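You operate a simulated robot arm through the tools that you are given. There is no shell and no other tool.

Carry out the task below with a simulated robot arm. There is one attempt and no reset: what you move stays moved.

TASK
Pull the creased and the smeared copy, log each fault and lay them in the reject tray.
Fine: one press a fault; leave the other two copies on their rests.

The check looks at the end state, three seconds after you hand in, the way a careful person would. Anything else that was tipped, shoved, dropped, spilled or broken makes it a failure.

THE ROBOT
A 6-joint arm with a four-finger gripper, fixed in place. Base frame: the origin is on the floor under the middle of its stand, x ahead of it, y to its left, z up. Readings come in cm, degrees, newtons and seconds.
It reaches about 101.2 cm from its shoulder. Its first joint turns from -166.0 to 166.0 degrees. Payload 3.43 kg.
The tool frame sits at the grasp point between the pads (the TCP): z along the fingers, y along the line on which they close. The tips reach 3 cm beyond it. The gripper opens to 12 cm; its body begins 8.5 cm behind the TCP.
Orientation is that of the tool frame in the base frame, as a unit quaternion [w, x, y, z]. With the fingers straight down and closing along the base's y, the tool's x points along the base's -x, its y along +y and its z along -z.

THE INTERFACE
- The arm moves only by the tool nudge_tool. Its argument "plan" is a list of rows, each a list of 7 numbers: the shift along the base's x, y, z in units of 40 mm (1.0 is 40 mm), then the turn, a rotation vector about the base's x, y, z in units of 6 degrees (1.0 is 6 degrees), then the gripper command, from -1 (fully open) to 1 (shut), values between in proportion. In form: [[x, y, z, ax, ay, az, jaw], ...]. A call has 1 to 20 rows; each row shifts and turns the commanded pose from where the row before left it. A call with a number of a shift or a turn outside -1 to 1 is refused whole. A row lasts 0.2 s, in which the tool goes at most 5 cm and 8.6 degrees; a call with a longer step from one row to the next is refused whole, and so is a gripper value outside its range. A pose out of reach is approached as far as the arm can. The call stops where the force on the tool passes 40 N (or 10 N more than at its start, if that is more) or the arm is blocked; 0.2 s more then pass. The fingers move at their own pace (about 13.62 cm/s each) and stop on an object; they squeeze with about 44 N. The grip force told is the motor's: it shows also when the fingers shut on nothing. Time passes only in rows, and 0.2 s behind the last, so rows that do not move let the fingers close. It gives the time, the measured TCP pose, the force on the tool (base axes), the opening and the grip force at its end, in the units of the frame above (readings bear some noise), with the torque about the TCP (base axes, N m) and any sound that the robot's microphone picked up.
- Cameras (640 x 400 px; columns grow to the right, rows downward): "scene" is fixed at [39.93, 64.8, 140.57]; the picture's right is [-0.76, 0.66, 0.00], its down [0.65, 0.75, -0.14] and it looks along [-0.09, -0.10, -0.99] (base axes); focal length 214 px, centre (320, 200). "wrist" rides on the gripper at [7.1, -1.7, -12] in the tool frame; the picture's right is [0.23, 0.97, 0.00], its down [-0.81, 0.19, -0.55] and it looks along [-0.54, 0.13, 0.83] (tool axes); focal length 275 px, centre (320, 200). There is no depth. A picture from a camera that has moved, and an enlarged one, comes with that camera's place and axes in the base frame and with its lens.
- capture(camera): a new picture of that camera. It takes no simulated time.
- zoom(camera, box): a new picture of the part [left, top, right, bottom] of that camera's present view, enlarged. It takes no simulated time.
- hand_in(): hands the job in; it is judged then, once.

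Places have to be worked out from the pictures, the camera data and where the tool is seen. Open the gripper and draw the arm clear of the work before you hand the job in, unless the task says otherwise.

The tools are called by a JSON object that holds its "api" and its "payload". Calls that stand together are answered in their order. nudge_tool: Moves the arm, as the interface text tells. Its arguments: {"type":"object","properties":{"plan":{"type":"array","items":{"type":"array","items":{"type":"number"}}}},"required":["plan"]} The other tools are called the same way: capture (camera) takes a picture; zoom (camera, box) takes an enlarged picture of a part of a camera's view; hand_in () hands the job in.

At the start:

```text
time: 0.0
tool_pos: [22.48, 44.21, 110.85]
tcp_rot: [-0.001, 0.0, 1.0, 0.0]
contact_force: [-0.2, 0.2, -0.4]
torque: [-0.01, 0.01, 0.01]
finger_gap: 11.99
grasp_force: 0.1
```

scene: 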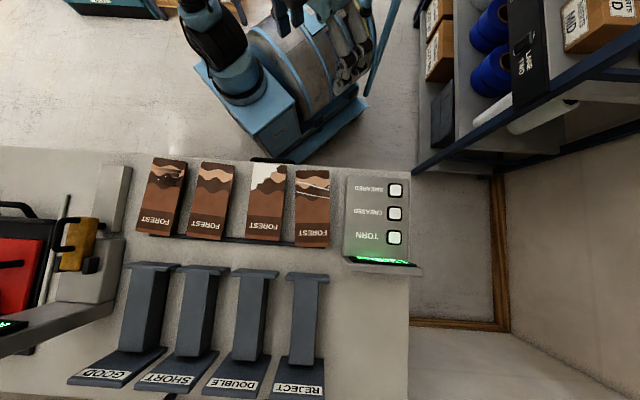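
wrist: 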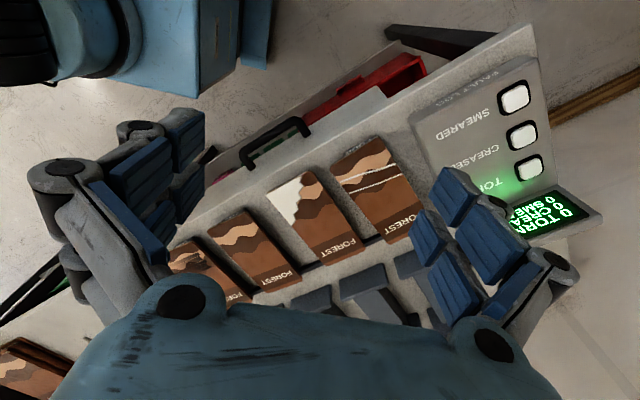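

I'll start by looking closely at the copies, the fault log panel and the trays.

{"api": "zoom", "payload": {"camera": "scene", "box": [130, 140, 350, 278]}}

{"api": "zoom", "payload": {"camera": "scene", "box": [60, 250, 350, 400]}}

{"api": "zoom", "payload": {"camera": "scene", "box": [320, 160, 440, 290]}}

{"api": "zoom", "payload": {"camera": "wrist", "box": [150, 20, 610, 320]}}

```text
2.90 times, centred on (240, 209) of scene
camera zoom: at [39.93, 64.8, 140.57], right [-0.76, 0.66, 0.0], down [0.65, 0.75, -0.14], along [-0.09, -0.1, -0.99], focal length 622 px, centre (552, 174)
```

zoom: 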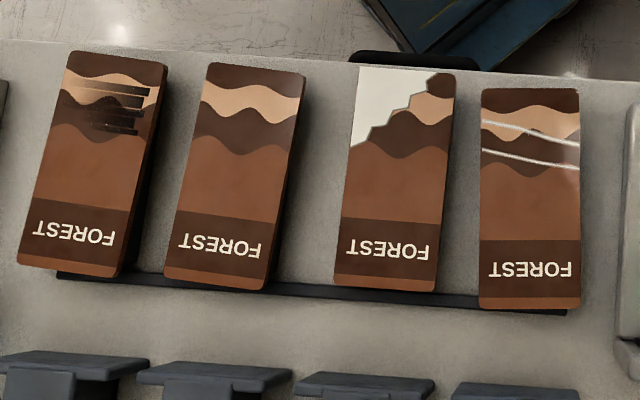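

```text
2.21 times, centred on (205, 325) of scene
camera zoom: at [39.93, 64.8, 140.57], right [-0.76, 0.66, 0.0], down [0.65, 0.75, -0.14], along [-0.09, -0.1, -0.99], focal length 473 px, centre (574, -76)
```

zoom: 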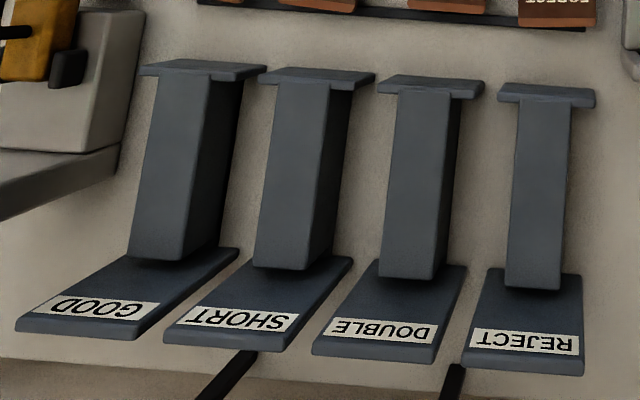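

```text
3.08 times, centred on (380, 225) of scene
camera zoom: at [39.93, 64.8, 140.57], right [-0.76, 0.66, 0.0], down [0.65, 0.75, -0.14], along [-0.09, -0.1, -0.99], focal length 660 px, centre (135, 123)
```

zoom: 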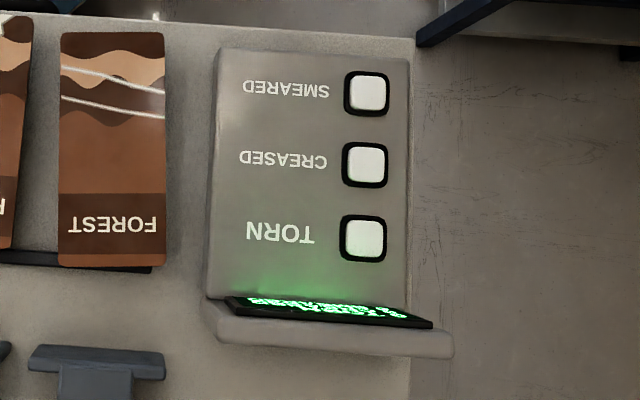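

```text
1.33 times, centred on (380, 170) of wrist
camera zoom: at [15.31, 42.52, 123.02], right [-0.23, 0.97, 0.0], down [0.81, 0.19, 0.55], along [0.54, 0.13, -0.83], focal length 367 px, centre (240, 240)
```

zoom: 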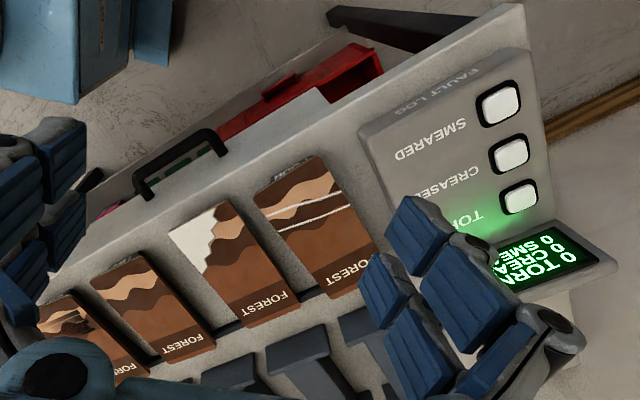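

The copies from left to right in the scene view look smeared, good, torn and creased. Triangulating the creased one puts it near (37.7, 59.1, 81), and the bench runs at about 45° to the base axes. I'll yaw the tool 45° in place so the wrist camera looks across the bench towards the trays.

{"api": "nudge_tool", "payload": {"plan": [[0, 0, 0, 0, 0, 1, -1], [0, 0, 0, 0, 0, 1, -1], [0, 0, 0, 0, 0, 1, -1], [0, 0, 0, 0, 0, 1, -1], [0, 0, 0, 0, 0, 1, -1], [0, 0, 0, 0, 0, 1, -1], [0, 0, 0, 0, 0, 1, -1], [0, 0, 0, 0, 0, 0.5, -1], [0, 0, 0, 0, 0, 0, -1]]}}

{"api": "capture", "payload": {"camera": "wrist"}}

{"api": "capture", "payload": {"camera": "scene"}}

```text
time: 2.0
tool_pos: [21.1, 44.27, 111.15]
tcp_rot: [0.004, -0.384, 0.924, 0.002]
contact_force: [0.1, 0.4, -0.2]
torque: [-0.02, 0.01, 0.0]
finger_gap: 12.01
grasp_force: 0.0
```

```text
taken
camera wrist: at [17.2, 37.83, 123.18], right [-0.85, 0.52, 0.0], down [0.43, 0.7, 0.56], along [0.29, 0.48, -0.83], focal length 275 px, centre (320, 200)
```

wrist: 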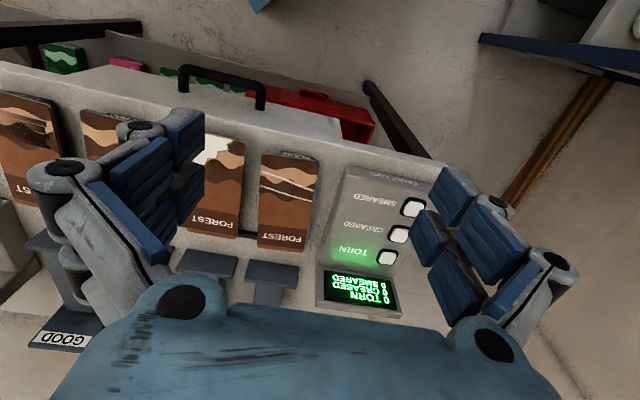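

```text
taken
```

scene: 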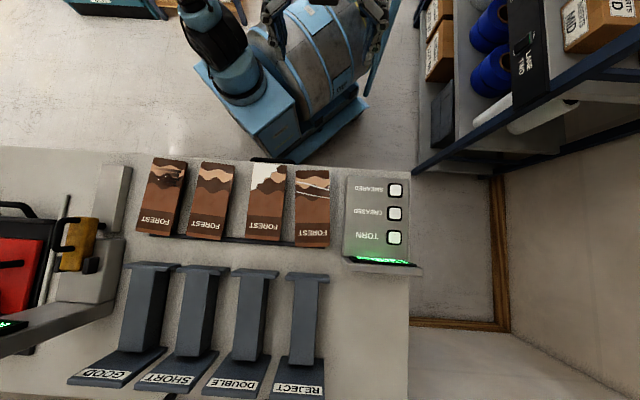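

The label end of the trays sits higher, around z≈91, than the T end at z≈83, so they seem to be sloped holders. I'll move outward at this height to look at the REJECT one properly.

{"api": "nudge_tool", "payload": {"plan": [[0.8, 0.8, 0, 0, 0, 0, -1], [0.8, 0.8, 0, 0, 0, 0, -1], [0.8, 0.8, 0, 0, 0, 0, -1], [0.8, 0.8, 0, 0, 0, 0, -1], [0, 0, 0, 0, 0, 0, -1], [0, 0, 0, 0, 0, 0, -1]]}}

{"api": "capture", "payload": {"camera": "wrist"}}

{"api": "capture", "payload": {"camera": "scene"}}

```text
time: 3.4
tool_pos: [33.84, 56.83, 111.15]
tcp_rot: [0.005, -0.382, 0.924, 0.003]
contact_force: [0.2, -0.3, -0.2]
torque: [-0.02, -0.01, 0.03]
finger_gap: 12.01
grasp_force: 0.1
```

```text
taken
camera wrist: at [30.02, 50.51, 123.28], right [-0.85, 0.52, 0.0], down [0.43, 0.7, 0.56], along [0.3, 0.48, -0.83], focal length 275 px, centre (320, 200)
```

wrist: 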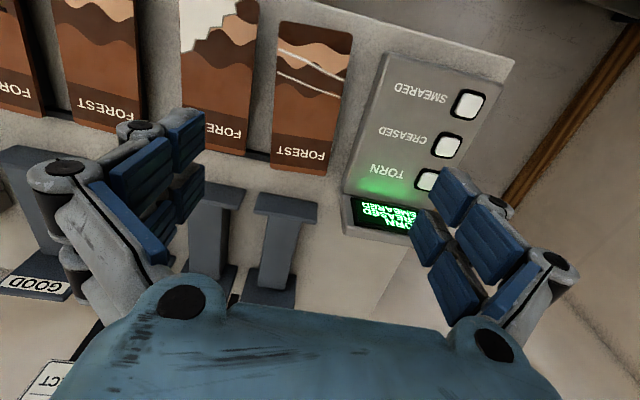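

```text
taken
```

scene: 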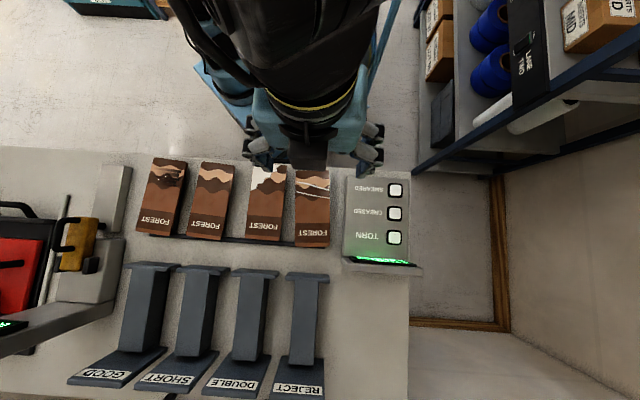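

The fingers and gripper body block most of the wrist view. I'll tilt the tool outward by 30° about the bench axis and back off a little for an oblique look at the trays.

{"api": "nudge_tool", "payload": {"plan": [[-0.3, -0.3, 0.3, 0.707, -0.707, 0, -1], [-0.3, -0.3, 0.3, 0.707, -0.707, 0, -1], [-0.3, -0.3, 0, 0.707, -0.707, 0, -1], [-0.3, -0.3, 0, 0.707, -0.707, 0, -1], [-0.3, -0.3, 0, 0.707, -0.707, 0, -1], [0, 0, 0, 0, 0, 0, -1], [0, 0, 0, 0, 0, 0, -1]]}}

{"api": "capture", "payload": {"camera": "wrist"}}

```text
time: 5.0
tool_pos: [28.06, 50.99, 113.65]
tcp_rot: [0.244, -0.37, 0.89, 0.103]
contact_force: [-0.3, -0.5, 0.0]
torque: [-0.01, 0.01, 0.02]
finger_gap: 11.98
grasp_force: 0.1
```

```text
taken
camera wrist: at [20.49, 41.02, 120.41], right [-0.83, 0.55, -0.12], down [0.16, 0.43, 0.89], along [0.54, 0.72, -0.44], focal length 275 px, centre (320, 200)
```

wrist: 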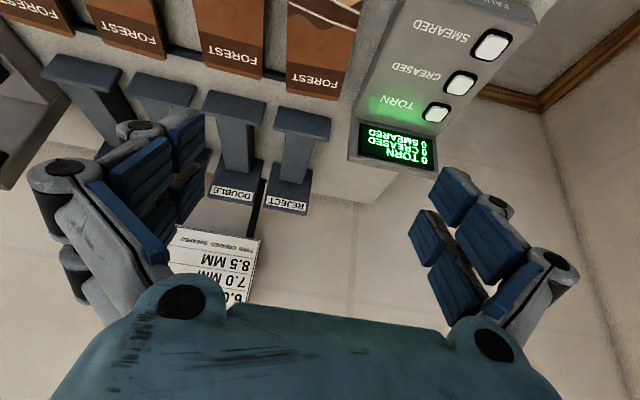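

The wrist picture is upside-down relative to the world. A notice at the back mentions faults and millimetre values, so I'll zoom in on it and on the trays.

{"api": "zoom", "payload": {"camera": "wrist", "box": [160, 210, 280, 310]}}

{"api": "zoom", "payload": {"camera": "wrist", "box": [190, 90, 350, 220]}}

{"api": "zoom", "payload": {"camera": "wrist", "box": [340, 0, 540, 180]}}

```text
4.00 times, centred on (220, 260) of wrist
camera zoom: at [20.49, 41.02, 120.41], right [-0.83, 0.55, -0.12], down [0.16, 0.43, 0.89], along [0.54, 0.72, -0.44], focal length 1101 px, centre (720, -40)
```

zoom: 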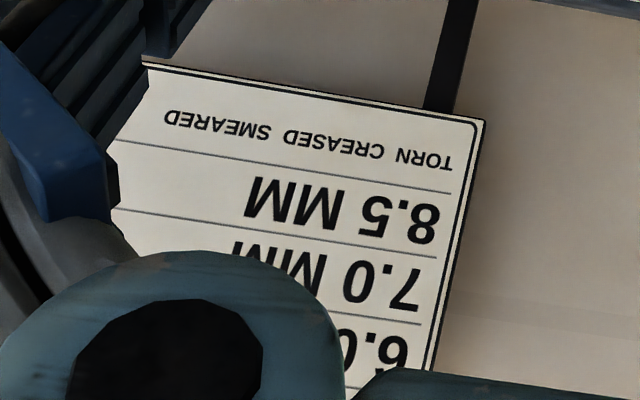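

```text
3.08 times, centred on (270, 155) of wrist
camera zoom: at [20.49, 41.02, 120.41], right [-0.83, 0.55, -0.12], down [0.16, 0.43, 0.89], along [0.54, 0.72, -0.44], focal length 847 px, centre (474, 338)
```

zoom: 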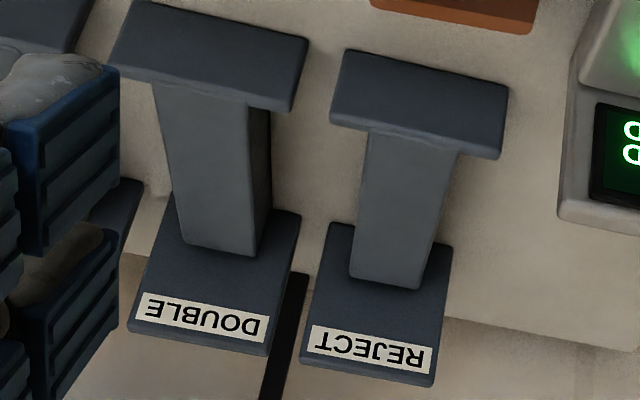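

```text
2.22 times, centred on (440, 90) of wrist
camera zoom: at [20.49, 41.02, 120.41], right [-0.83, 0.55, -0.12], down [0.16, 0.43, 0.89], along [0.54, 0.72, -0.44], focal length 612 px, centre (53, 444)
```

zoom: 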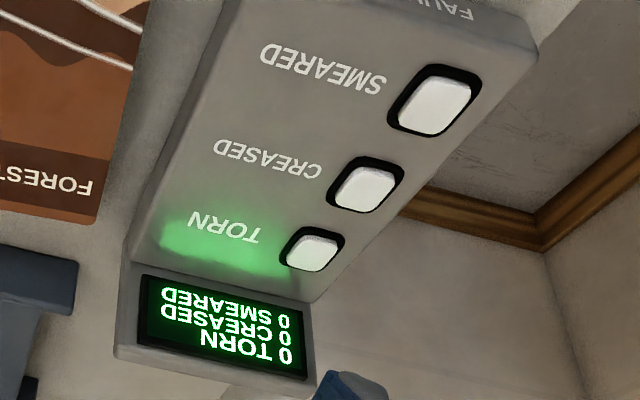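

I now read each tray as a low bed at about z≈86 with a front crossbar and a vertical label board about 14 cm tall. The three buttons sit near z≈85. I'll zoom in on the fingers to learn the tip shape for pressing.

{"api": "zoom", "payload": {"camera": "wrist", "box": [20, 90, 220, 300]}}

{"api": "zoom", "payload": {"camera": "wrist", "box": [390, 150, 600, 370]}}

{"api": "zoom", "payload": {"camera": "wrist", "box": [60, 0, 380, 130]}}

```text
1.90 times, centred on (120, 195) of wrist
camera zoom: at [20.49, 41.02, 120.41], right [-0.83, 0.55, -0.12], down [0.16, 0.43, 0.89], along [0.54, 0.72, -0.44], focal length 524 px, centre (701, 210)
```

zoom: 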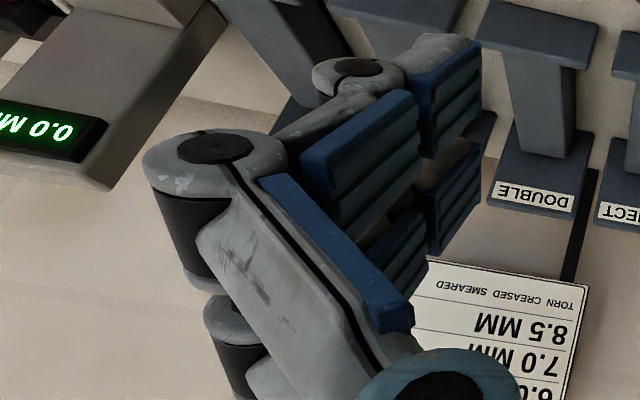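

```text
1.82 times, centred on (495, 260) of wrist
camera zoom: at [20.49, 41.02, 120.41], right [-0.83, 0.55, -0.12], down [0.16, 0.43, 0.89], along [0.54, 0.72, -0.44], focal length 500 px, centre (2, 91)
```

zoom: 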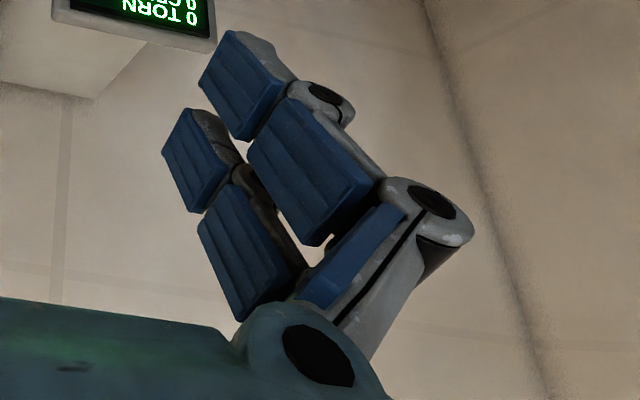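

```text
2.00 times, centred on (220, 65) of wrist
camera zoom: at [20.49, 41.02, 120.41], right [-0.83, 0.55, -0.12], down [0.16, 0.43, 0.89], along [0.54, 0.72, -0.44], focal length 551 px, centre (520, 470)
```

zoom: 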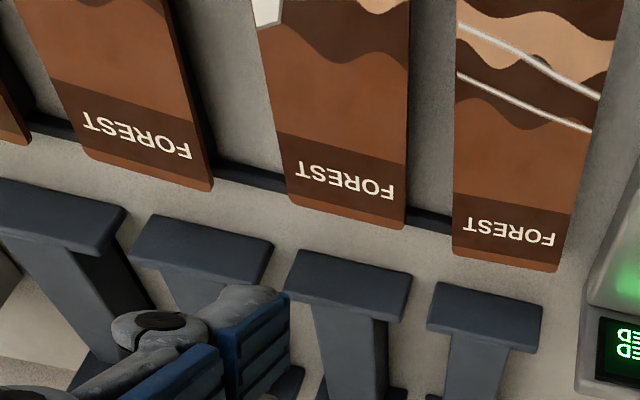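

To judge heights of the copies and rests I want a low side view along the bench. I'll undo the tilt, yaw −90°, and shift above the creased copy, staying at z≈108.

{"api": "nudge_tool", "payload": {"plan": [[0.23, 0.64, -0.28, -0.707, 0.707, 0, -1], [0.23, 0.64, -0.28, -0.707, 0.707, 0, -1], [0.23, 0.64, -0.28, -0.707, 0.707, 0, -1], [0.23, 0.64, -0.28, -0.707, 0.707, 0, -1], [0.23, 0.64, -0.28, -0.707, 0.707, 0, -1], [0, 0, 0, 0, 0, -1, -1], [0, 0, 0, 0, 0, -1, -1], [0, 0, 0, 0, 0, -1, -1], [0, 0, 0, 0, 0, -1, -1], [0, 0, 0, 0, 0, -1, -1], [0, 0, 0, 0, 0, -1, -1], [0, 0, 0, 0, 0, -1, -1], [0, 0, 0, 0, 0, -1, -1], [0, 0, 0, 0, 0, -1, -1], [0, 0, 0, 0, 0, -1, -1], [0, 0, 0, 0, 0, -1, -1], [0, 0, 0, 0, 0, -1, -1], [0, 0, 0, 0, 0, -1, -1], [0, 0, 0, 0, 0, -1, -1], [0, 0, 0, 0, 0, -1, -1]]}}

{"api": "capture", "payload": {"camera": "wrist"}}

{"api": "capture", "payload": {"camera": "scene"}}

```text
time: 9.2
tool_pos: [32.46, 63.83, 107.9]
tcp_rot: [0.005, 0.383, 0.924, -0.002]
contact_force: [-0.2, -0.6, 0.2]
torque: [-0.01, 0.02, -0.02]
finger_gap: 12.0
grasp_force: 0.1
```

```text
taken
camera wrist: at [26.16, 67.73, 120.02], right [0.53, 0.85, 0.0], down [0.7, -0.43, 0.56], along [0.48, -0.3, -0.83], focal length 275 px, centre (320, 200)
```

wrist: 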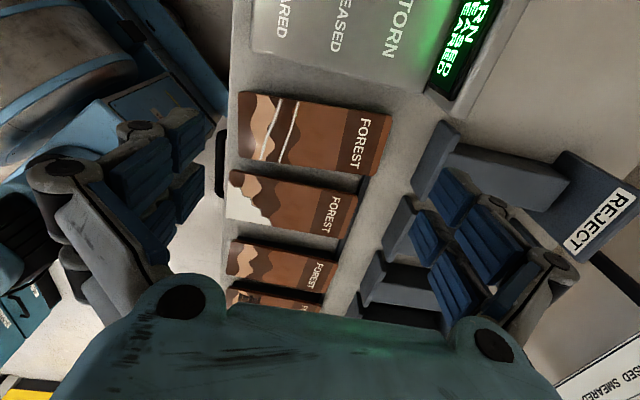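

```text
taken
```

scene: 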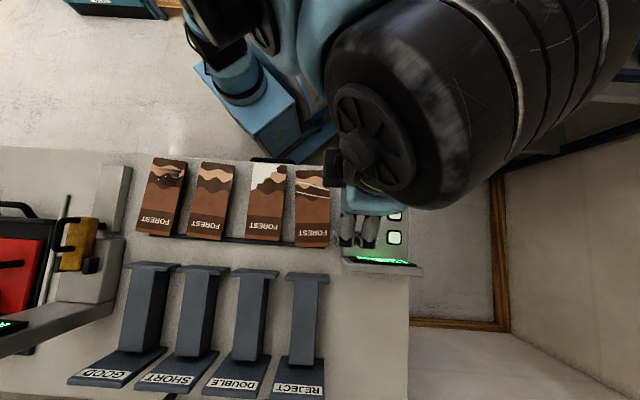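

Good view of the trays' profile forming on the right. I'll tilt the tool 36° to the left and lower to about z≈98 to see the copies' edges from a flatter angle.

{"api": "nudge_tool", "payload": {"plan": [[0, 0, -0.4, -0.707, -0.707, 0, -1], [0, 0, -0.4, -0.707, -0.707, 0, -1], [0, 0, -0.4, -0.707, -0.707, 0, -1], [0, 0, -0.4, -0.707, -0.707, 0, -1], [0, 0, -0.4, -0.707, -0.707, 0, -1], [0, 0, -0.4, -0.707, -0.707, 0, -1], [0, 0, 0, 0, 0, 0, -1]]}}

{"api": "capture", "payload": {"camera": "wrist"}}

```text
time: 10.8
tool_pos: [32.58, 63.89, 98.22]
tcp_rot: [0.289, 0.362, 0.879, -0.116]
contact_force: [0.4, -0.2, -0.6]
torque: [0.0, 0.02, 0.02]
finger_gap: 11.99
grasp_force: 0.2
```

```text
taken
camera wrist: at [22.22, 71.65, 103.82], right [0.55, 0.82, -0.13], down [0.36, -0.1, 0.93], along [0.75, -0.56, -0.35], focal length 275 px, centre (320, 200)
```

wrist: 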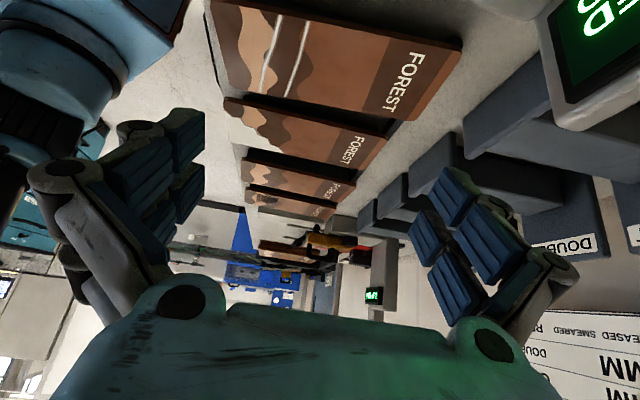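

The side view shows the copies' edges clearly; I'll zoom on them and on the tray profiles.

{"api": "zoom", "payload": {"camera": "wrist", "box": [200, 0, 480, 175]}}

{"api": "zoom", "payload": {"camera": "wrist", "box": [340, 40, 640, 280]}}

{"api": "zoom", "payload": {"camera": "wrist", "box": [220, 130, 380, 240]}}

```text
2.29 times, centred on (340, 88) of wrist
camera zoom: at [22.22, 71.65, 103.82], right [0.55, 0.82, -0.13], down [0.36, -0.1, 0.93], along [0.75, -0.56, -0.35], focal length 629 px, centre (274, 457)
```

zoom: 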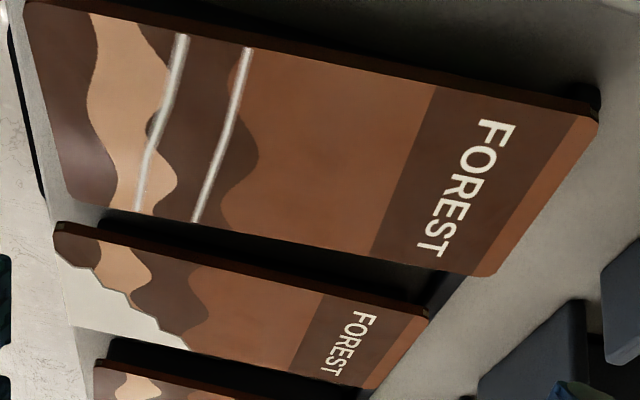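

```text
1.67 times, centred on (490, 160) of wrist
camera zoom: at [22.22, 71.65, 103.82], right [0.55, 0.82, -0.13], down [0.36, -0.1, 0.93], along [0.75, -0.56, -0.35], focal length 459 px, centre (37, 267)
```

zoom: 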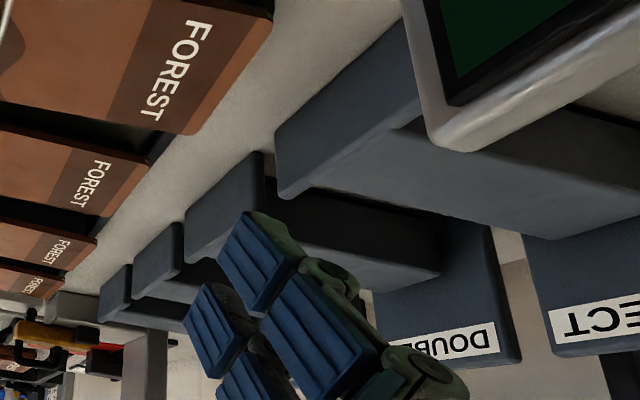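

```text
3.64 times, centred on (300, 185) of wrist
camera zoom: at [22.22, 71.65, 103.82], right [0.55, 0.82, -0.13], down [0.36, -0.1, 0.93], along [0.75, -0.56, -0.35], focal length 1001 px, centre (393, 254)
```

zoom: 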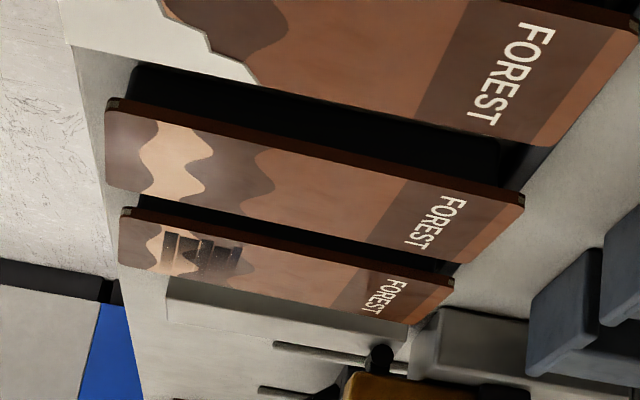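

Triangulation now says the creased copy lies flat with its top at z≈83.8, centre (37.7, 59.4), long axis at about 48.5°, and is about 9.3 × 20 × 0.7 cm on a rest about 3 cm high. I'll level the tool, raise it and yaw back for an overhead look at the reject tray, which also tests reach.

{"api": "nudge_tool", "payload": {"plan": [[0, 0, 0.4, 0.707, 0.707, 0, -1], [0, 0, 0.4, 0.707, 0.707, 0, -1], [0, 0, 0.4, 0.707, 0.707, 0, -1], [0, 0, 0.4, 0.707, 0.707, 0, -1], [0, 0, 0.4, 0.707, 0.707, 0, -1], [0, 0, 0.4, 0.707, 0.707, 0, -1], [0, 0, 0, 0, 0, 1, -1], [0, 0, 0, 0, 0, 1, -1], [0, 0, 0, 0, 0, 1, -1], [0, 0, 0, 0, 0, 1, -1], [0, 0, 0, 0, 0, 1, -1], [0, 0, 0, 0, 0, 1, -1], [0, 0, 0, 0, 0, 1, -1], [0, 0, 0, 0, 0, 1, -1], [0, 0, 0, 0, 0, 1, -1], [0, 0, 0, 0, 0, 1, -1], [0, 0, 0, 0, 0, 1, -1], [0, 0, 0, 0, 0, 1, -1], [0, 0, 0, 0, 0, 1, -1], [0, 0, 0, 0, 0, 1, -1]]}}

{"api": "nudge_tool", "payload": {"plan": [[0.5, 0.3, 0, 0, 0, 1, -1], [0.6, 0.5, 0, 0, 0, 0, -1], [0.6, 0.5, 0, 0, 0, 0, -1], [0.6, 0.5, 0, 0, 0, 0, -1], [0.6, 0.5, 0, 0, 0, 0, -1], [0.6, 0.5, 0, 0, 0, 0, -1], [0, 0, 0, 0, 0, 0, -1], [0, 0, 0, 0, 0, 0, -1]]}}

{"api": "capture", "payload": {"camera": "wrist"}}

{"api": "capture", "payload": {"camera": "scene"}}

```text
time: 15.0
tool_pos: [32.54, 63.91, 107.94]
tcp_rot: [0.004, -0.335, 0.942, 0.003]
contact_force: [-0.6, -0.1, 0.8]
torque: [0.0, -0.02, -0.01]
finger_gap: 12.02
grasp_force: 0.1
```

```text
time: 16.8
tool_pos: [46.77, 75.12, 108.11]
tcp_rot: [0.005, -0.383, 0.924, 0.003]
contact_force: [-0.4, 0.3, -0.8]
torque: [-0.01, -0.01, -0.03]
finger_gap: 12.0
grasp_force: 0.0
```

```text
taken
camera wrist: at [42.87, 68.72, 120.02], right [-0.85, 0.52, 0.0], down [0.43, 0.7, 0.56], along [0.3, 0.48, -0.83], focal length 275 px, centre (320, 200)
```

wrist: 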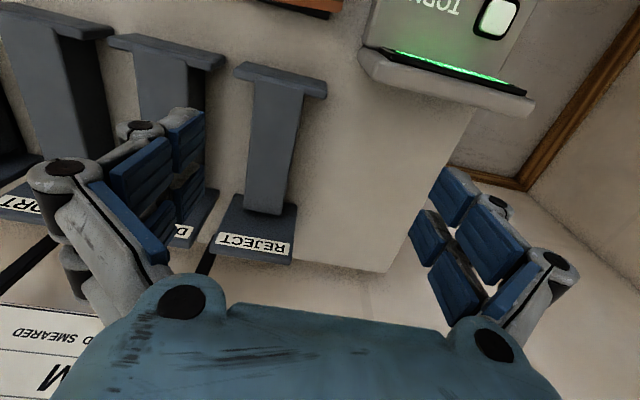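

```text
taken
```

scene: 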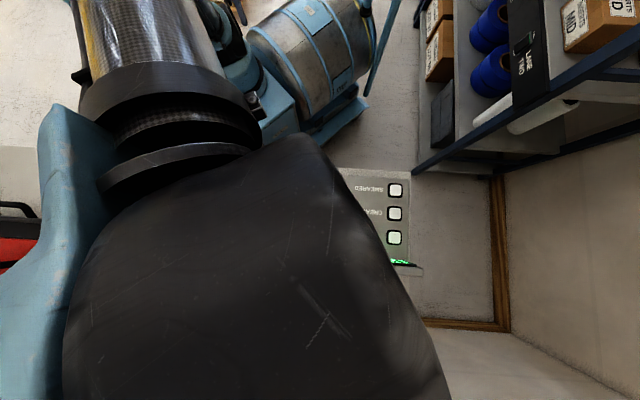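

The tool reaches (46.8, 75.1, 108) without trouble. I'll zoom on the reject tray from this near-overhead view.

{"api": "zoom", "payload": {"camera": "wrist", "box": [190, 50, 350, 270]}}

{"api": "zoom", "payload": {"camera": "wrist", "box": [350, 0, 550, 120]}}

```text
1.82 times, centred on (270, 160) of wrist
camera zoom: at [42.87, 68.72, 120.02], right [-0.85, 0.52, 0.0], down [0.43, 0.7, 0.56], along [0.3, 0.48, -0.83], focal length 500 px, centre (411, 273)
```

zoom: 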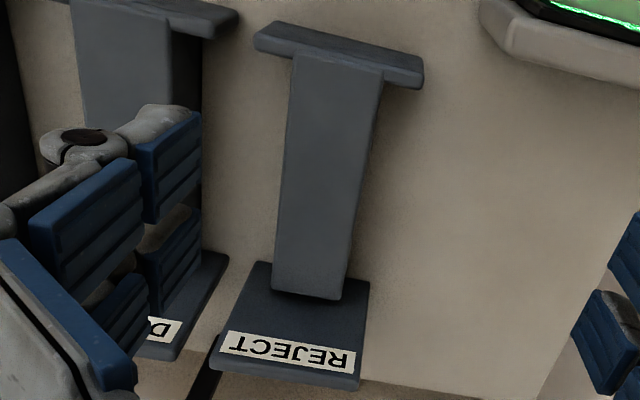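

```text
3.20 times, centred on (450, 60) of wrist
camera zoom: at [42.87, 68.72, 120.02], right [-0.85, 0.52, 0.0], down [0.43, 0.7, 0.56], along [0.3, 0.48, -0.83], focal length 881 px, centre (-96, 648)
```

zoom: 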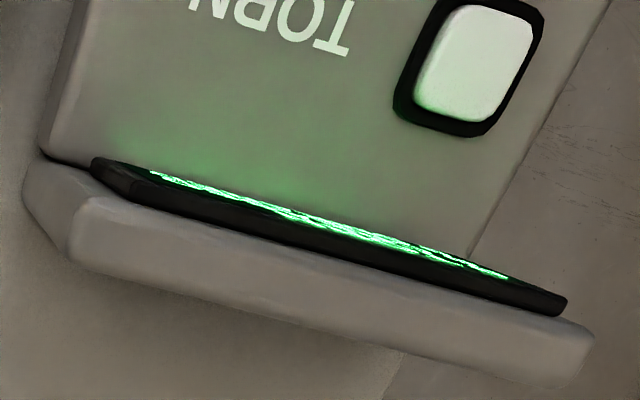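

The reject tray is a flat T-shaped shelf with its top at z≈86.3. The label board's face is near (62.9, 85.1) and the bed axis is at about 45°. I'll test reach above the laydown spot near (55, 77.5) at z≈100 with the empty gripper.

{"api": "nudge_tool", "payload": {"plan": [[0.51, 0.15, -0.5, 0, 0, 0, -1], [0.51, 0.15, -0.5, 0, 0, 0, -1], [0.51, 0.15, -0.5, 0, 0, 0, -1], [0.51, 0.15, -0.5, 0, 0, 0, -1], [0, 0, 0, 0, 0, 0, -1], [0, 0, 0, 0, 0, 0, -1]]}}

{"api": "capture", "payload": {"camera": "wrist"}}

```text
time: 18.2
tool_pos: [54.69, 77.56, 100.02]
tcp_rot: [0.004, -0.383, 0.924, 0.003]
contact_force: [-0.1, -0.2, 0.2]
torque: [0.0, -0.02, 0.0]
finger_gap: 11.99
grasp_force: 0.0
```

```text
taken
camera wrist: at [50.75, 71.06, 112.01], right [-0.85, 0.52, 0.0], down [0.43, 0.7, 0.56], along [0.3, 0.48, -0.83], focal length 275 px, centre (320, 200)
```

wrist: 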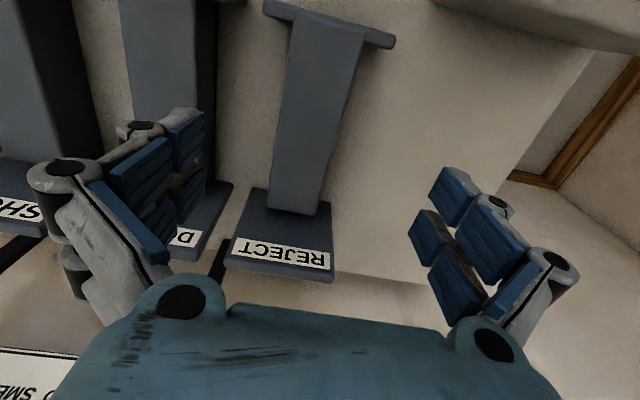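

Reach is fine there, and the bed axis checks out, running from (50.9, 72.5) to (63.5, 85.6). Next I'll go above the button panel and close the fingers in the air to see the tip used for pressing.

{"api": "nudge_tool", "payload": {"plan": [[-1, -0.1, 0.2, 0, 0, 0, -1], [-1, -0.1, 0.2, 0, 0, 0, -1], [-1, -0.1, 0.2, 0, 0, 0, -1], [-1, -0.1, 0.2, 0, 0, 0, -1], [-1, -0.1, 0.2, 0, 0, 0, -1], [-1, -0.1, 0, 0, 0, 0, -1], [-1, -0.1, 0, 0, 0, 0, -1], [-1, -0.1, 0, 0, 0, 0, -1], [0, 0, 0, 0, 0, 0, 1], [0, 0, 0, 0, 0, 0, 1], [0, 0, 0, 0, 0, 0, 1], [0, 0, 0, 0, 0, 0, 1], [0, 0, 0, 0, 0, 0, 1]]}}

{"api": "capture", "payload": {"camera": "wrist"}}

{"api": "capture", "payload": {"camera": "scene"}}

```text
time: 21.0
tool_pos: [22.62, 74.06, 104.12]
tcp_rot: [0.004, -0.383, 0.924, 0.003]
contact_force: [-0.5, -0.4, 0.5]
torque: [0.02, 0.0, 0.0]
finger_gap: 0.0
grasp_force: 34.0
```

```text
taken
camera wrist: at [18.69, 67.59, 116.1], right [-0.85, 0.52, 0.0], down [0.43, 0.7, 0.56], along [0.3, 0.48, -0.83], focal length 275 px, centre (320, 200)
```

wrist: 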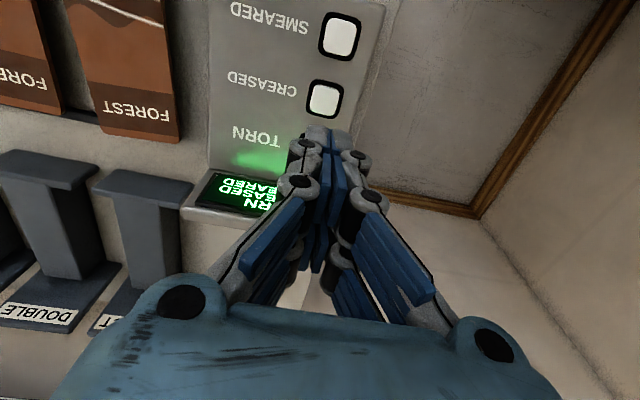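

```text
taken
```

scene: 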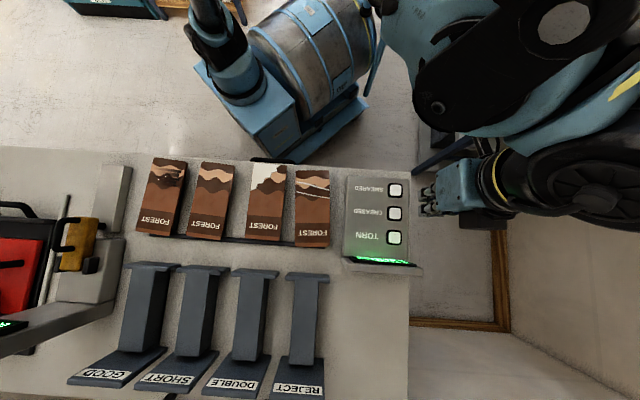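

The fingers are closed. I'll zoom on the tips and the buttons before pressing.

{"api": "zoom", "payload": {"camera": "wrist", "box": [220, 0, 420, 220]}}

{"api": "zoom", "payload": {"camera": "scene", "box": [330, 160, 480, 280]}}

```text
1.82 times, centred on (320, 110) of wrist
camera zoom: at [18.69, 67.59, 116.1], right [-0.85, 0.52, 0.0], down [0.43, 0.7, 0.56], along [0.3, 0.48, -0.83], focal length 500 px, centre (320, 364)
```

zoom: 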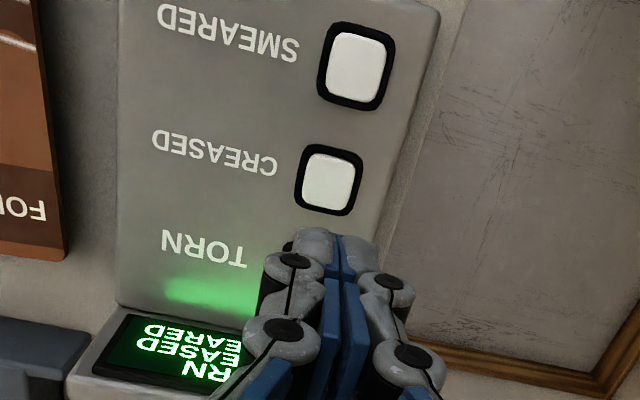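

```text
3.33 times, centred on (405, 220) of scene
camera zoom: at [39.93, 64.8, 140.57], right [-0.76, 0.66, 0.0], down [0.65, 0.75, -0.14], along [-0.09, -0.1, -0.99], focal length 715 px, centre (37, 133)
```

zoom: 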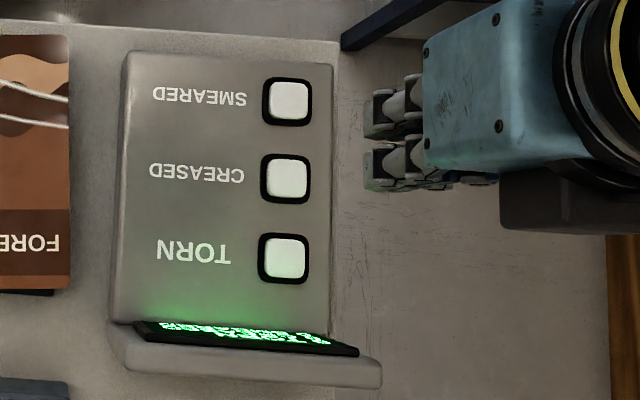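

The button centres are at about CREASED (22.5, 74.6, 85.3) and SMEARED (18.2, 70.3, 85.4). I'll align over CREASED with closed fingers and descend until the tips are a couple of cm above it.

{"api": "nudge_tool", "payload": {"plan": [[-0.03, 0.13, -0.9, 0, 0, 0, 1], [0, 0, -0.9, 0, 0, 0, 1], [0, 0, -0.9, 0, 0, 0, 1], [0, 0, -0.7, 0, 0, 0, 1], [0, 0, 0, 0, 0, 0, 1], [0, 0, 0, 0, 0, 0, 1]]}}

{"api": "zoom", "payload": {"camera": "wrist", "box": [220, 20, 420, 220]}}

{"api": "zoom", "payload": {"camera": "scene", "box": [330, 160, 480, 280]}}

```text
time: 22.4
tool_pos: [22.35, 74.64, 90.37]
tcp_rot: [0.004, -0.382, 0.924, 0.003]
contact_force: [-0.1, -0.4, 0.8]
torque: [0.02, 0.0, -0.03]
finger_gap: 0.0
grasp_force: 33.5
```

```text
2.00 times, centred on (320, 120) of wrist
camera zoom: at [18.46, 68.24, 102.43], right [-0.85, 0.52, 0.0], down [0.43, 0.7, 0.56], along [0.3, 0.48, -0.83], focal length 551 px, centre (320, 360)
```

zoom: 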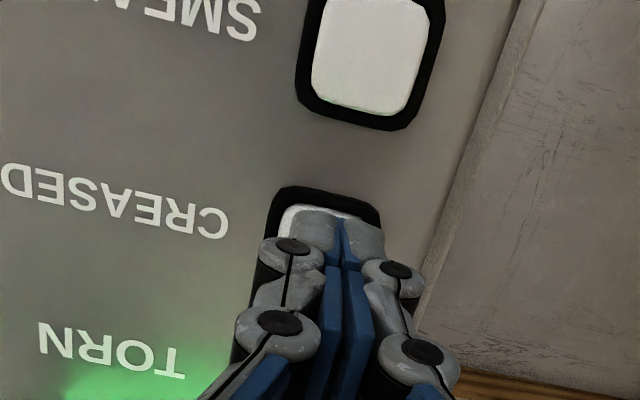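

```text
3.33 times, centred on (405, 220) of scene
camera zoom: at [39.93, 64.8, 140.57], right [-0.76, 0.66, 0.0], down [0.65, 0.75, -0.14], along [-0.09, -0.1, -0.99], focal length 715 px, centre (37, 133)
```

zoom: 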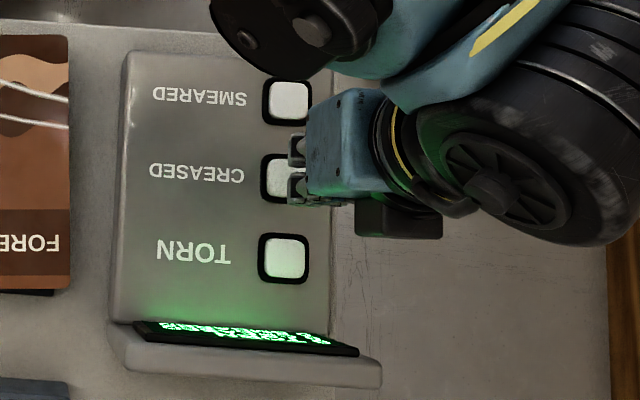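

The tips are right over the CREASED button, about 2 cm above it. I'll approach with small steps and watch force and sound.

{"api": "nudge_tool", "payload": {"plan": [[0, 0, -0.2, 0, 0, 0, 1], [0, 0, -0.15, 0, 0, 0, 1], [0, 0, -0.05, 0, 0, 0, 1], [0, 0, 0, 0, 0, 0, 1]]}}

```text
time: 23.4
tool_pos: [22.5, 74.78, 88.73]
tcp_rot: [0.004, -0.383, 0.924, 0.003]
contact_force: [0.3, -0.3, 0.0]
torque: [0.01, 0.02, -0.02]
finger_gap: 0.01
grasp_force: 33.6
```

No contact at TCP z=88.7. I'll continue down in 2 mm steps.

{"api": "nudge_tool", "payload": {"plan": [[0, 0, -0.05, 0, 0, 0, 1], [0, 0, -0.05, 0, 0, 0, 1], [0, 0, 0, 0, 0, 0, 1]]}}

{"api": "zoom", "payload": {"camera": "scene", "box": [330, 220, 430, 280]}}

```text
time: 24.2
tool_pos: [22.45, 75.01, 88.48]
tcp_rot: [0.004, -0.383, 0.924, 0.003]
contact_force: [-0.2, 0.3, -0.2]
torque: [0.0, -0.01, 0.02]
finger_gap: 0.0
grasp_force: 33.5
```

```text
6.40 times, centred on (380, 250) of scene
camera zoom: at [39.93, 64.8, 140.57], right [-0.76, 0.66, 0.0], down [0.65, 0.75, -0.14], along [-0.09, -0.1, -0.99], focal length 1373 px, centre (-64, -120)
```

zoom: 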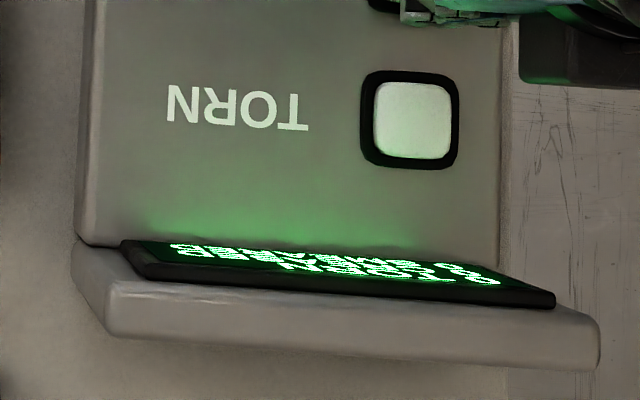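

Still no contact at 88.5, so I'll continue down gently.

{"api": "nudge_tool", "payload": {"plan": [[0, 0, -0.05, 0, 0, 0, 1], [0, 0, -0.05, 0, 0, 0, 1], [0, 0, 0, 0, 0, 0, 1]]}}

```text
time: 25.0
tool_pos: [22.47, 74.88, 87.95]
tcp_rot: [0.004, -0.383, 0.924, 0.002]
contact_force: [-0.4, 0.9, 0.5]
torque: [0.0, 0.0, 0.01]
finger_gap: 0.0
grasp_force: 32.8
```

{"api": "zoom", "payload": {"camera": "wrist", "box": [220, 20, 420, 220]}}

{"api": "nudge_tool", "payload": {"plan": [[0, 0, -0.05, 0, 0, 0, 1], [0, 0, 0, 0, 0, 0, 1]]}}

```text
2.00 times, centred on (320, 120) of wrist
camera zoom: at [18.51, 68.44, 100.04], right [-0.85, 0.52, 0.0], down [0.43, 0.7, 0.56], along [0.3, 0.48, -0.83], focal length 551 px, centre (320, 360)
```

zoom: 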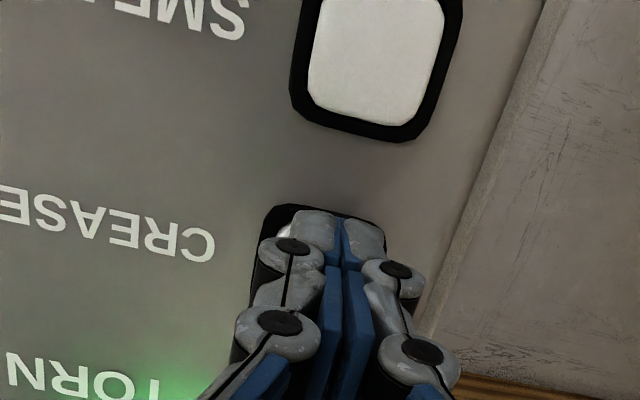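

```text
time: 25.6
tool_pos: [22.4, 74.96, 87.67]
tcp_rot: [0.004, -0.382, 0.924, 0.002]
contact_force: [0.2, 0.0, 0.1]
torque: [-0.04, 0.0, 0.03]
finger_gap: 0.0
grasp_force: 33.4
```

Still no contact force at 87.7. I'll keep stepping down 2 mm at a time.

{"api": "nudge_tool", "payload": {"plan": [[0, -0.03, -0.05, 0, 0, 0, 1], [0, 0, 0, 0, 0, 0, 1]]}}

{"api": "nudge_tool", "payload": {"plan": [[0, 0, -0.05, 0, 0, 0, 1], [0, 0, 0, 0, 0, 0, 1]]}}

```text
time: 26.2
tool_pos: [22.51, 74.85, 87.63]
tcp_rot: [0.004, -0.383, 0.924, 0.003]
contact_force: [0.7, 0.3, 0.5]
torque: [-0.01, -0.01, 0.02]
finger_gap: 0.0
grasp_force: 33.5
```

```text
time: 26.8
tool_pos: [22.49, 74.7, 87.37]
tcp_rot: [0.005, -0.383, 0.924, 0.003]
contact_force: [-0.1, 0.2, 2.4]
torque: [-0.02, 0.01, 0.0]
finger_gap: 0.59
grasp_force: 33.5
heard: click
```

A click was heard with 2.4 N, so the button registered. I'll lift straight up and then read the screen.

{"api": "nudge_tool", "payload": {"plan": [[0, 0, 0.5, 0, 0, 0, 1], [0, 0, 0.9, 0, 0, 0, 1], [0, 0, 0.9, 0, 0, 0, 1], [0, 0, 0.9, 0, 0, 0, 1], [0, 0, 0, 0, 0, 0, 1], [0, 0, 0, 0, 0, 0, 1]]}}

{"api": "capture", "payload": {"camera": "wrist"}}

{"api": "zoom", "payload": {"camera": "scene", "box": [330, 220, 430, 280]}}

```text
time: 28.2
tool_pos: [22.48, 74.76, 100.09]
tcp_rot: [0.005, -0.383, 0.924, 0.003]
contact_force: [0.1, -0.9, 1.1]
torque: [0.02, 0.01, 0.04]
finger_gap: 0.0
grasp_force: 33.7
```

```text
taken
camera wrist: at [18.6, 68.29, 112.26], right [-0.85, 0.52, 0.0], down [0.43, 0.7, 0.56], along [0.3, 0.48, -0.83], focal length 275 px, centre (320, 200)
```

wrist: 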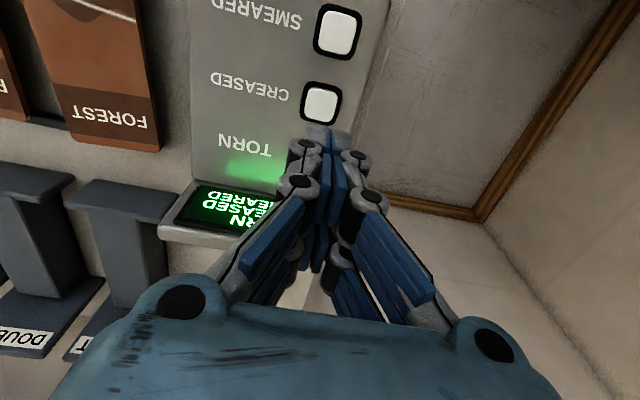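

```text
6.40 times, centred on (380, 250) of scene
camera zoom: at [39.93, 64.8, 140.57], right [-0.76, 0.66, 0.0], down [0.65, 0.75, -0.14], along [-0.09, -0.1, -0.99], focal length 1373 px, centre (-64, -120)
```

zoom: 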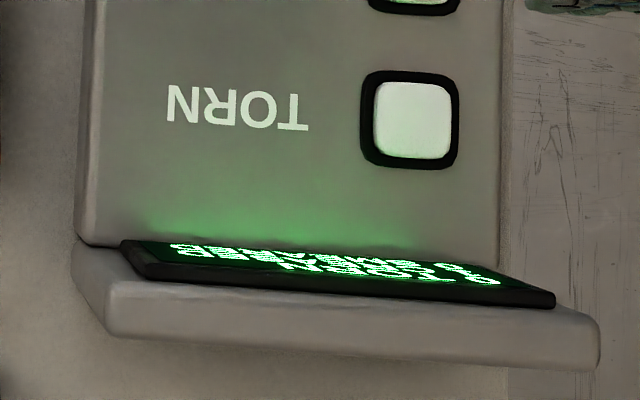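

I'll move over SMEARED at (18.2, 70.3) and descend to just above the contact height found on CREASED (TCP z≈87.4).

{"api": "nudge_tool", "payload": {"plan": [[-0.54, -0.56, 0, 0, 0, 0, 1], [-0.54, -0.56, 0, 0, 0, 0, 1], [0, 0, -0.9, 0, 0, 0, 1], [0, 0, -0.9, 0, 0, 0, 1], [0, 0, -0.7, 0, 0, 0, 1], [0, 0, 0, 0, 0, 0, 1], [0, 0, 0, 0, 0, 0, 1]]}}

{"api": "zoom", "payload": {"camera": "wrist", "box": [220, 20, 420, 220]}}

{"api": "zoom", "payload": {"camera": "scene", "box": [330, 160, 480, 280]}}

```text
time: 29.8
tool_pos: [18.06, 70.19, 90.16]
tcp_rot: [0.005, -0.383, 0.924, 0.003]
contact_force: [0.0, -0.6, -0.1]
torque: [0.02, 0.01, 0.01]
finger_gap: 0.0
grasp_force: 33.2
```

```text
2.00 times, centred on (320, 120) of wrist
camera zoom: at [14.22, 63.75, 102.14], right [-0.85, 0.52, 0.0], down [0.43, 0.7, 0.56], along [0.3, 0.48, -0.83], focal length 551 px, centre (320, 360)
```

zoom: 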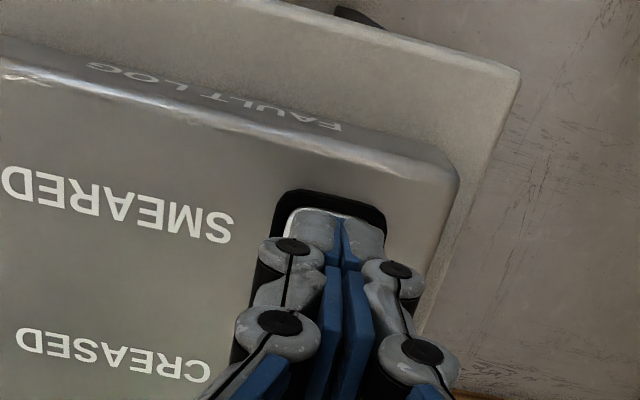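

```text
3.33 times, centred on (405, 220) of scene
camera zoom: at [39.93, 64.8, 140.57], right [-0.76, 0.66, 0.0], down [0.65, 0.75, -0.14], along [-0.09, -0.1, -0.99], focal length 715 px, centre (37, 133)
```

zoom: 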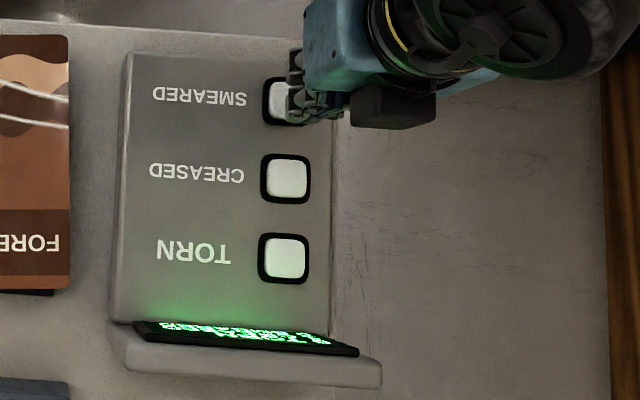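

The tips are aligned over SMEARED. I'll go down to just above contact, then take 2 mm steps until the click.

{"api": "nudge_tool", "payload": {"plan": [[0, 0, -0.25, 0, 0, 0, 1], [0, 0, -0.25, 0, 0, 0, 1], [0, 0, 0, 0, 0, 0, 1]]}}

{"api": "nudge_tool", "payload": {"plan": [[0, 0, -0.05, 0, 0, 0, 1], [0, 0, 0, 0, 0, 0, 1]]}}

```text
time: 30.6
tool_pos: [18.18, 70.19, 88.23]
tcp_rot: [0.005, -0.383, 0.924, 0.003]
contact_force: [-0.5, 0.3, -0.3]
torque: [0.0, 0.02, 0.0]
finger_gap: 0.02
grasp_force: 32.9
```

```text
time: 31.2
tool_pos: [18.2, 70.25, 88.04]
tcp_rot: [0.004, -0.383, 0.924, 0.003]
contact_force: [0.1, -0.5, 0.2]
torque: [-0.03, 0.01, -0.02]
finger_gap: 0.01
grasp_force: 33.3
```

{"api": "nudge_tool", "payload": {"plan": [[0, 0, -0.05, 0, 0, 0, 1], [0, 0, 0, 0, 0, 0, 1]]}}

```text
time: 31.8
tool_pos: [18.08, 70.21, 87.81]
tcp_rot: [0.005, -0.383, 0.924, 0.003]
contact_force: [-0.2, -0.2, -0.6]
torque: [0.01, 0.02, 0.04]
finger_gap: 0.0
grasp_force: 33.5
```

No contact yet at 87.8, so another 2 mm step.

{"api": "nudge_tool", "payload": {"plan": [[0, 0, -0.05, 0, 0, 0, 1], [0, 0, 0, 0, 0, 0, 1]]}}

```text
time: 32.4
tool_pos: [18.28, 70.21, 87.67]
tcp_rot: [0.004, -0.382, 0.924, 0.003]
contact_force: [-0.5, 0.6, -0.2]
torque: [0.01, 0.03, -0.04]
finger_gap: 0.0
grasp_force: 33.6
```

Still free at 87.7. Next 2 mm step.

{"api": "nudge_tool", "payload": {"plan": [[0, 0, -0.05, 0, 0, 0, 1], [0, 0, 0, 0, 0, 0, 1]]}}

```text
time: 33.0
tool_pos: [18.19, 70.2, 87.31]
tcp_rot: [0.004, -0.383, 0.924, 0.003]
contact_force: [0.4, 0.5, 1.9]
torque: [-0.02, -0.02, -0.06]
finger_gap: 0.58
grasp_force: 33.6
```

Light contact of 1.9 N but no click yet. I'll press a further 1 mm.

{"api": "nudge_tool", "payload": {"plan": [[0, 0, -0.025, 0, 0, 0, 1], [0, 0, 0, 0, 0, 0, 1]]}}

```text
time: 33.6
tool_pos: [18.11, 70.26, 87.27]
tcp_rot: [0.004, -0.382, 0.924, 0.002]
contact_force: [0.7, -0.7, 2.4]
torque: [-0.01, 0.01, 0.0]
finger_gap: 0.61
grasp_force: 33.8
heard: click
```

Click heard for SMEARED. I'll lift, open the gripper, and move back to where the wrist camera can read the counter.

{"api": "nudge_tool", "payload": {"plan": [[0, 0, 0.5, 0, 0, 0, 1], [0, 0, 0.9, 0, 0, 0, 1], [0, 0, 0.9, 0, 0, 0, 1], [0, 0, 0.9, 0, 0, 0, 1], [0.2, -0.8, 0.5, 0, 0, 0, -1], [0.2, -0.8, 0.5, 0, 0, 0, -1], [0.2, -0.8, 0.5, 0, 0, 0, -1], [0.2, -0.8, 0.5, 0, 0, 0, -1], [0.2, -0.8, 0.4, 0, 0, 0, -1], [0.2, -0.8, 0, 0, 0, 0, -1], [0, 0, 0, 0, 0, 0, -1], [0, 0, 0, 0, 0, 0, -1]]}}

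{"api": "capture", "payload": {"camera": "wrist"}}

```text
time: 36.2
tool_pos: [23.15, 50.88, 109.62]
tcp_rot: [0.004, -0.383, 0.924, 0.003]
contact_force: [0.2, 0.0, -0.2]
torque: [0.01, 0.0, -0.01]
finger_gap: 12.0
grasp_force: 0.0
```

```text
taken
camera wrist: at [19.19, 44.4, 121.7], right [-0.85, 0.52, 0.0], down [0.43, 0.7, 0.56], along [0.3, 0.48, -0.83], focal length 275 px, centre (320, 200)
```

wrist: 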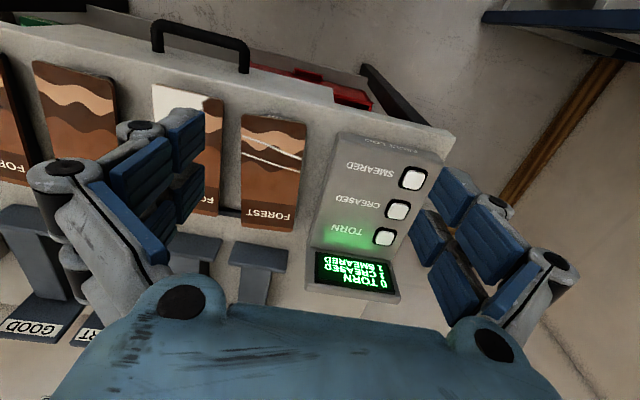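

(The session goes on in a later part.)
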